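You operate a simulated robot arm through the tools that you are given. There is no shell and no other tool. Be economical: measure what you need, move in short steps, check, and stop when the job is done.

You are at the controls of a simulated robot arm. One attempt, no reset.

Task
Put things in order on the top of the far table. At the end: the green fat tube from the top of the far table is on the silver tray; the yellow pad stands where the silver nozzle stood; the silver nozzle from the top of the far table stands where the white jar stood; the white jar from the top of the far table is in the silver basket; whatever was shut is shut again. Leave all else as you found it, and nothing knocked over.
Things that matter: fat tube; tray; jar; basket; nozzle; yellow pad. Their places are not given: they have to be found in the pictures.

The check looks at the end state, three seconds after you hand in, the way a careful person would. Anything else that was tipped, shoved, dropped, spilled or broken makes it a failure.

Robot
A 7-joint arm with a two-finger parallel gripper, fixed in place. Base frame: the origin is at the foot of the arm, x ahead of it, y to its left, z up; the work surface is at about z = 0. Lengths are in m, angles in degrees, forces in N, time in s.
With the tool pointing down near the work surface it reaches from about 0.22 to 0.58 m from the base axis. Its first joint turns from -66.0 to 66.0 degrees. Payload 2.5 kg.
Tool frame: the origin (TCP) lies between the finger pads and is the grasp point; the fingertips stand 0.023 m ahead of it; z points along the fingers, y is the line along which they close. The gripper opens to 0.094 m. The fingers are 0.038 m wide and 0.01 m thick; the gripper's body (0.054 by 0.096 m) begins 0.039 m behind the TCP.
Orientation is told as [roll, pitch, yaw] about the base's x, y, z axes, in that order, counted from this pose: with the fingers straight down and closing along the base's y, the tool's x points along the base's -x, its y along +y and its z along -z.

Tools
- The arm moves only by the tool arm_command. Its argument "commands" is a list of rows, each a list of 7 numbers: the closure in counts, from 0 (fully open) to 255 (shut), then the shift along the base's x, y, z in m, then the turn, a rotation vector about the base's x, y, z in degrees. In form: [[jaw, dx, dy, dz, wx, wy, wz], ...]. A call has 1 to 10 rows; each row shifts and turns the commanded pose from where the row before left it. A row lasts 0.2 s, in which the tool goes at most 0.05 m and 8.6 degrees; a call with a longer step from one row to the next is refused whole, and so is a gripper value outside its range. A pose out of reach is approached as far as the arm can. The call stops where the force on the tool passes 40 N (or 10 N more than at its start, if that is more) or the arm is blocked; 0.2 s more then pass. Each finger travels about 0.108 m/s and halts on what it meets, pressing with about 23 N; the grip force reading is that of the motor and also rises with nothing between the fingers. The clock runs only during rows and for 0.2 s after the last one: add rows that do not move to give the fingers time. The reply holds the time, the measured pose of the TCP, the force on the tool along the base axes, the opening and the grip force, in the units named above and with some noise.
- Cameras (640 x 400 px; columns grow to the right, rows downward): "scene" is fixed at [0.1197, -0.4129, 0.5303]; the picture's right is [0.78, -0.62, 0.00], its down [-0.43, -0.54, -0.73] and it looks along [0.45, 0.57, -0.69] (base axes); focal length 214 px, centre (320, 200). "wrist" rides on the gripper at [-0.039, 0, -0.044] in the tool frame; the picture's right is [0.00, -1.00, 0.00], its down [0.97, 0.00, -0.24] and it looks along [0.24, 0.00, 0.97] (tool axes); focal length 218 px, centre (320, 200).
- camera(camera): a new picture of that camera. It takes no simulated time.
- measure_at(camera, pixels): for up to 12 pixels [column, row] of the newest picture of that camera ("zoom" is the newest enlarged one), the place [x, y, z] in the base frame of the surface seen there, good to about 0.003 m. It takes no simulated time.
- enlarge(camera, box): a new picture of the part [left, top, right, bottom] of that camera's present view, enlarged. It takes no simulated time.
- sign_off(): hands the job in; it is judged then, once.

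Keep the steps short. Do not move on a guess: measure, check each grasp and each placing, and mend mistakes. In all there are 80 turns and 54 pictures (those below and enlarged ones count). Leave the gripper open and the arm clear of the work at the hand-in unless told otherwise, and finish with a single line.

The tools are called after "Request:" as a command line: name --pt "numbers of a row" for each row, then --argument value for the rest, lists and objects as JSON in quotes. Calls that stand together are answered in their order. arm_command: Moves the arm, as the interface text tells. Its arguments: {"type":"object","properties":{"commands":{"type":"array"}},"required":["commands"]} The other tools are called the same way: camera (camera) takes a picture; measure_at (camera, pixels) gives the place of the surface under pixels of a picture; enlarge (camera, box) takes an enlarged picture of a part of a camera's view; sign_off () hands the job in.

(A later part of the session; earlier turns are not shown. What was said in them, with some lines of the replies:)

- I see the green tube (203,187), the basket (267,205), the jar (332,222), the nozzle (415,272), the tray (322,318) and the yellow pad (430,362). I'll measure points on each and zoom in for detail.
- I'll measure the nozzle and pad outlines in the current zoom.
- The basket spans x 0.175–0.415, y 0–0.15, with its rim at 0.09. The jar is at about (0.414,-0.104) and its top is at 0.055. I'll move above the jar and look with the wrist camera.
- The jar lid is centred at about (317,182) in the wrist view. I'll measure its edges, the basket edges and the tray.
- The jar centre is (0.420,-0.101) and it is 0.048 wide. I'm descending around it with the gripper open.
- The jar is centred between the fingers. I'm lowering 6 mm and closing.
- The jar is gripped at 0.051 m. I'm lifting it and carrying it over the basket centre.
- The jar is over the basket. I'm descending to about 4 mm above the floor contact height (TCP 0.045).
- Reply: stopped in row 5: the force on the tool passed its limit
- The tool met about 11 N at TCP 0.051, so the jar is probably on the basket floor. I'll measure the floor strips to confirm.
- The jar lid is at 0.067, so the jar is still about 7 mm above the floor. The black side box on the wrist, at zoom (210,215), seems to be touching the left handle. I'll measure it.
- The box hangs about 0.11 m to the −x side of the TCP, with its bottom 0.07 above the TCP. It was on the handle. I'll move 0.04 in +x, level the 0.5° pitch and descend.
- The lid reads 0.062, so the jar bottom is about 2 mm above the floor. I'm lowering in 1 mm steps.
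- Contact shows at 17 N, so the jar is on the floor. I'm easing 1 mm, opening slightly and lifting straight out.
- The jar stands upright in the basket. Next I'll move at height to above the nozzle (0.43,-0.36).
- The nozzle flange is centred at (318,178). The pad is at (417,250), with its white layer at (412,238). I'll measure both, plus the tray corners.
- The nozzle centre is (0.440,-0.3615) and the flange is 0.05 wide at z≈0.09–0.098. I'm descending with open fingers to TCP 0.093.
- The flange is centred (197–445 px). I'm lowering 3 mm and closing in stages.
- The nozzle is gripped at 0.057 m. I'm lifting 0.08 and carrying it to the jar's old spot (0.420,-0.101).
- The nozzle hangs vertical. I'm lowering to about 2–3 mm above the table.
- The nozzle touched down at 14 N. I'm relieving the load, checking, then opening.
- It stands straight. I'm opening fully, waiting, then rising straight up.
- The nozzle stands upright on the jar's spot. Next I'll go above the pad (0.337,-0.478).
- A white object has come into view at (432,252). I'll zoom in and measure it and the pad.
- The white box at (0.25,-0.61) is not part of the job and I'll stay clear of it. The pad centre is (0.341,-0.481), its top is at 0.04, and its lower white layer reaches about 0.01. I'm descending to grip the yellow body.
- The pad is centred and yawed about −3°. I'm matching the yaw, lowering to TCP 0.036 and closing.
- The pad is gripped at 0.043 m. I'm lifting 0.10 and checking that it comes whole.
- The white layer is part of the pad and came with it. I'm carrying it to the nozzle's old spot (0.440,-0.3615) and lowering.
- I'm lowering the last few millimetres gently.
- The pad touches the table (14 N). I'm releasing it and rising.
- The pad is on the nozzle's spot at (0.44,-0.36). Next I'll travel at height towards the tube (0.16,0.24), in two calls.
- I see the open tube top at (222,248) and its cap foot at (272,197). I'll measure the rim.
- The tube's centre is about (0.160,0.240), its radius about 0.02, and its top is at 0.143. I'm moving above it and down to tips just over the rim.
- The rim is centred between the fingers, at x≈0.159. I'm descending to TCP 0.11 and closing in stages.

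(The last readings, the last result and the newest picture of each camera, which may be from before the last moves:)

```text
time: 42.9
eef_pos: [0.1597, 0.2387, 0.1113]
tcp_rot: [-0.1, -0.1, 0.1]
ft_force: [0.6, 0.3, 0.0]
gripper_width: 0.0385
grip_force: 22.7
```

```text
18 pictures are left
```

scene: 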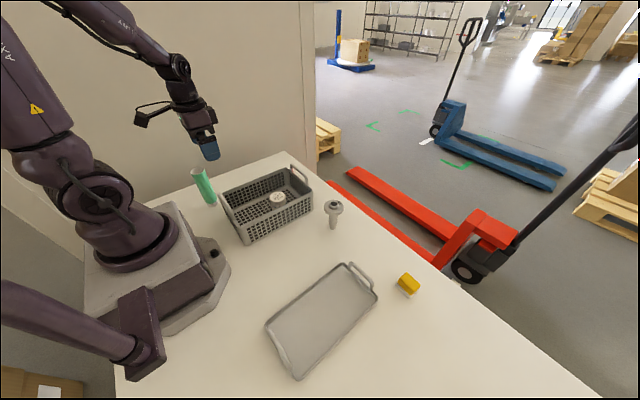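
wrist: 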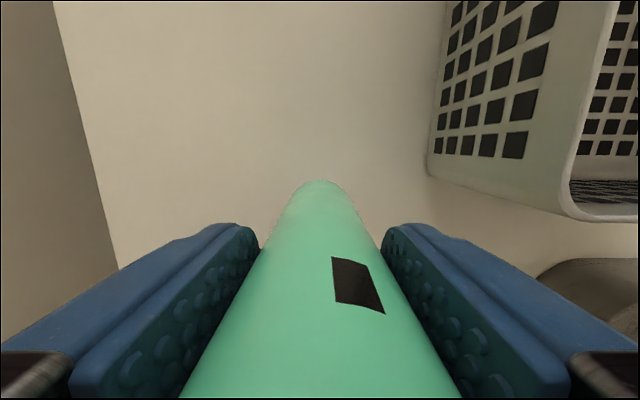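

The tube is gripped at 0.0385 m. I'm lifting it 0.16 and carrying it via (0.32,0) so the path stays off the base.

Request:
arm_command --pt "255 0 0 0.03 0 0 0" --pt "255 0 0 0.04 0 0 0" --pt "255 0 0 0.045 0 0 0" --pt "255 0 0 0.045 0 0 0" --pt "255 0.0267 -0.04 0 0 0 0" --pt "255 0.0267 -0.04 0 0 0 0" --pt "255 0.0267 -0.04 0 0 0 0" --pt "255 0.0267 -0.04 0 0 0 0" --pt "255 0.0267 -0.04 0 0 0 0" --pt "255 0.0267 -0.04 0 0 0 0"

Request:
arm_command --pt "255 -0.01 -0.04 0 0 0 0" --pt "255 -0.01 -0.04 0 0 0 0" --pt "255 -0.01 -0.04 0 0 0 0" --pt "255 -0.01 -0.04 0 0 0 0" --pt "255 -0.01 -0.04 0 0 0 0" --pt "255 -0.01 -0.04 0 0 0 0" --pt "255 -0.01 -0.04 0 0 0 0" --pt "255 0 0 0 0 0 0"

Request:
camera --camera "scene"

```text
time: 45.1
eef_pos: [0.3195, -0.0014, 0.2715]
tcp_rot: [0.0, 0.0, 0.0]
ft_force: [0.4, 0.3, -0.4]
gripper_width: 0.0381
grip_force: 23.6
```

```text
time: 46.9
eef_pos: [0.2491, -0.2789, 0.2696]
tcp_rot: [-0.1, 0.0, -0.1]
ft_force: [0.5, 0.5, -1.0]
gripper_width: 0.0385
grip_force: 23.4
```

```text
17 pictures are left
```

scene: 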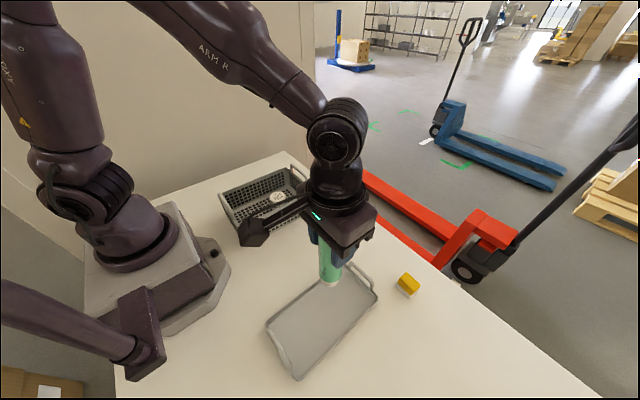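

The tube is over the tray. I'm lowering to about 4 mm above its floor.

Request:
arm_command --pt "255 0 0 -0.04 0 0 0" --pt "255 0 0 -0.04 0 0 0" --pt "255 0 0 -0.04 0 0 0" --pt "255 0 0 -0.028 0 0 0" --pt "255 0 0 -0.002 0 0 0" --pt "255 0 0 0 0 0 0"

Request:
enlarge --camera "scene" --box '[240, 220, 420, 390]'

```text
time: 48.3
eef_pos: [0.25, -0.2784, 0.1199]
tcp_rot: [-0.2, 0.0, 0.0]
ft_force: [0.2, 0.5, -1.1]
gripper_width: 0.0384
grip_force: 23.2
```

```text
2.35 times, centred on (330, 305) of scene
```

zoom: 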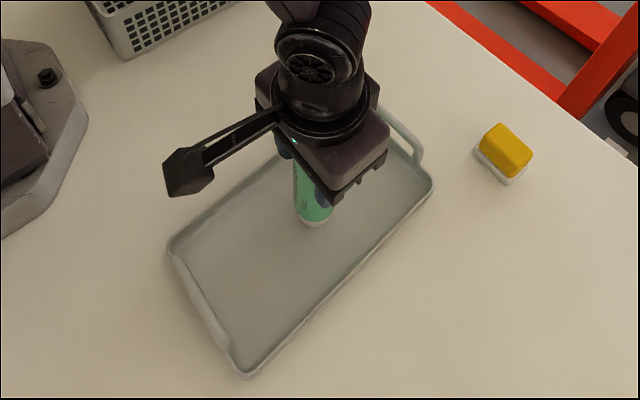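

I'm lowering gently in 1 mm steps.

Request:
arm_command --pt "255 0 0 -0.001 0 0 0" --pt "255 0 0 -0.001 0 0 0" --pt "255 0 0 -0.001 0 0 0" --pt "255 0 0 0 0 0 0"

```text
time: 49.3
eef_pos: [0.2503, -0.2792, 0.117]
tcp_rot: [-0.2, 0.0, 0.0]
ft_force: [0.0, 0.1, 0.5]
gripper_width: 0.0385
grip_force: 23.1
```

Request:
arm_command --pt "255 0 0 -0.001 0 0 0" --pt "255 0 0 -0.001 0 0 0" --pt "255 0 0 0 0 0 0"

```text
time: 50.1
eef_pos: [0.2511, -0.279, 0.116]
tcp_rot: [0.0, 0.0, 0.1]
ft_force: [-2.2, 2.3, 9.2]
gripper_width: 0.0381
grip_force: 23.2
```

The tube touched at 9 N and is standing on the tray. I'm opening and rising.

Request:
arm_command --pt "140 0 0 0 0 0 0" --pt "120 0 0 0 0 0 0" --pt "0 0 0 0 0 0 0" --pt "0 0 0 0 0 0 0" --pt "0 0 0 0.02 0 0 0" --pt "0 0 0 0.04 0 0 0" --pt "0 0 0 0.045 0 0 0" --pt "0 0 0 0.045 0 0 0" --pt "0 0 0 0.03 0 0 0" --pt "0 0 0 0 0 0 0"

Request:
camera --camera "wrist"

Request:
camera --camera "scene"

```text
time: 52.3
eef_pos: [0.2507, -0.2818, 0.2953]
tcp_rot: [-0.1, 0.1, 0.1]
ft_force: [-0.5, 0.7, -0.8]
gripper_width: 0.0937
grip_force: 0.0
```

```text
15 pictures are left
```

wrist: 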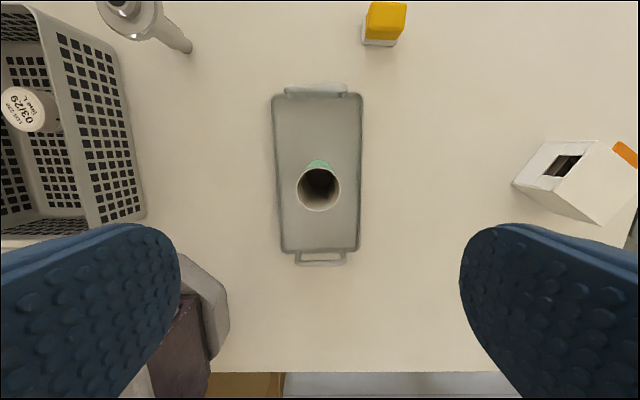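

```text
14 pictures are left
```

scene: 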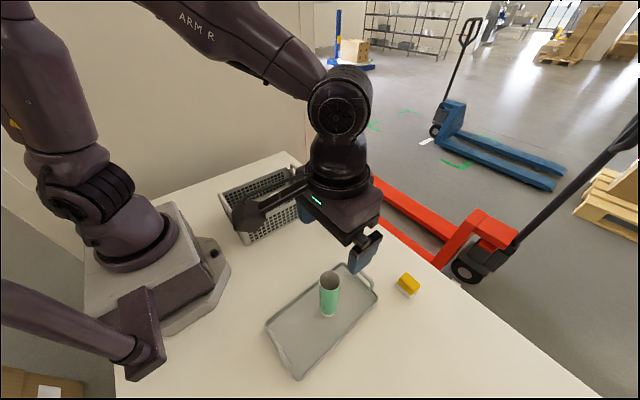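

The tube stands upright on the tray. I'm moving the arm back near its start pose for a final look.

Request:
arm_command --pt "0 0.0296 0.0334 0.002 0 0 0" --pt "0 0.0296 0.0334 0.002 0 0 0" --pt "0 0.0296 0.0334 0.002 0 0 0" --pt "0 0.0296 0.0334 0.002 0 0 0" --pt "0 0.0296 0.0334 0.002 0 0 0" --pt "0 0.0296 0.0334 0.002 0 0 0" --pt "0 0.0296 0.0334 0 0 0 0" --pt "0 0 0 0 0 0 0"

Request:
camera --camera "scene"

Request:
camera --camera "wrist"

Request:
enlarge --camera "scene" --box '[180, 150, 350, 256]'

Request:
measure_at --camera "zoom" --pixels '[[228, 288], [496, 158], [412, 72], [165, 175], [150, 165], [250, 355]]'

```text
time: 54.1
eef_pos: [0.4591, -0.0477, 0.3067]
tcp_rot: [-0.2, 0.0, 0.0]
ft_force: [-0.3, 0.4, 0.1]
gripper_width: 0.0941
grip_force: 0.1
```

```text
13 pictures are left
```

scene: 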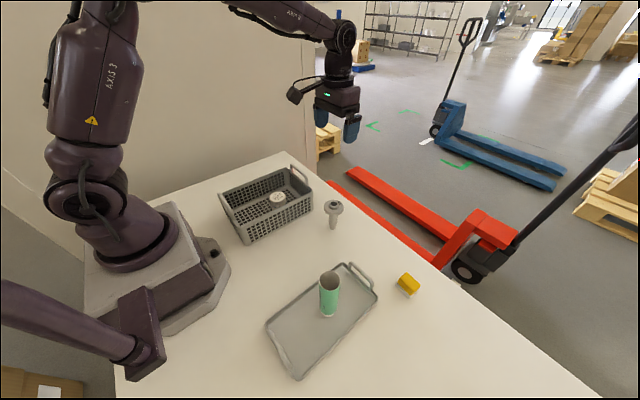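

```text
12 pictures are left
```

wrist: 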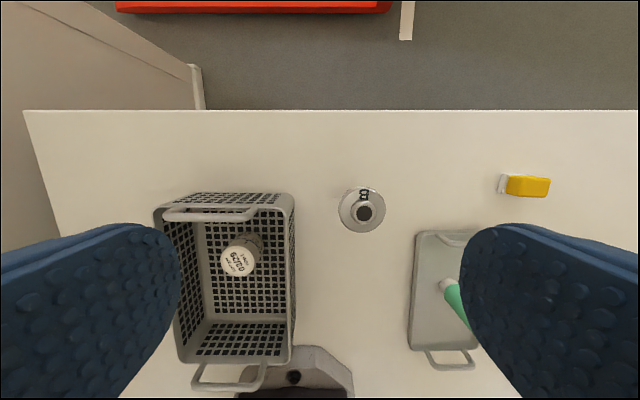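

```text
3.76 times, centred on (265, 203) of scene
```

zoom: 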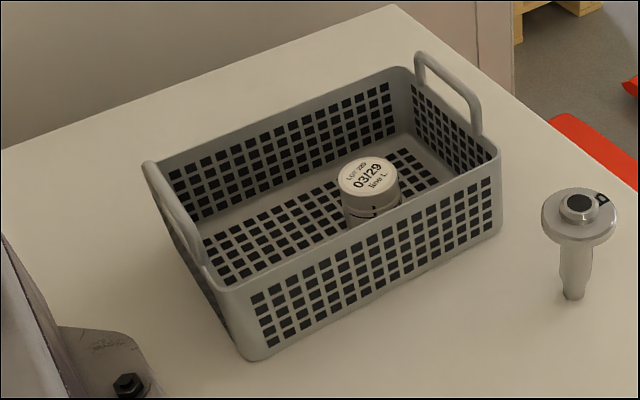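

```text
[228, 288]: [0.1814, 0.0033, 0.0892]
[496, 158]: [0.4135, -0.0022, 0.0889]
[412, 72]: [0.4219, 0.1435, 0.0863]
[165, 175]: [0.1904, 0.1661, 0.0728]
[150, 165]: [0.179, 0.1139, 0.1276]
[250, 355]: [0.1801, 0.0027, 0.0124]
```

The basket and tray have not moved. Jar, nozzle, pad and tube all stand upright in their places, nothing was left open, the gripper is open and the arm is clear. I'm handing in.

Request:
sign_off

```text
The job is handed in.
```

Done: the green tube is on the tray, the yellow pad is on the nozzle's old spot, the nozzle is on the jar's old spot, and the jar is in the basket, all upright; the wrist briefly touched the basket handle, but the basket measured unmoved afterwards.
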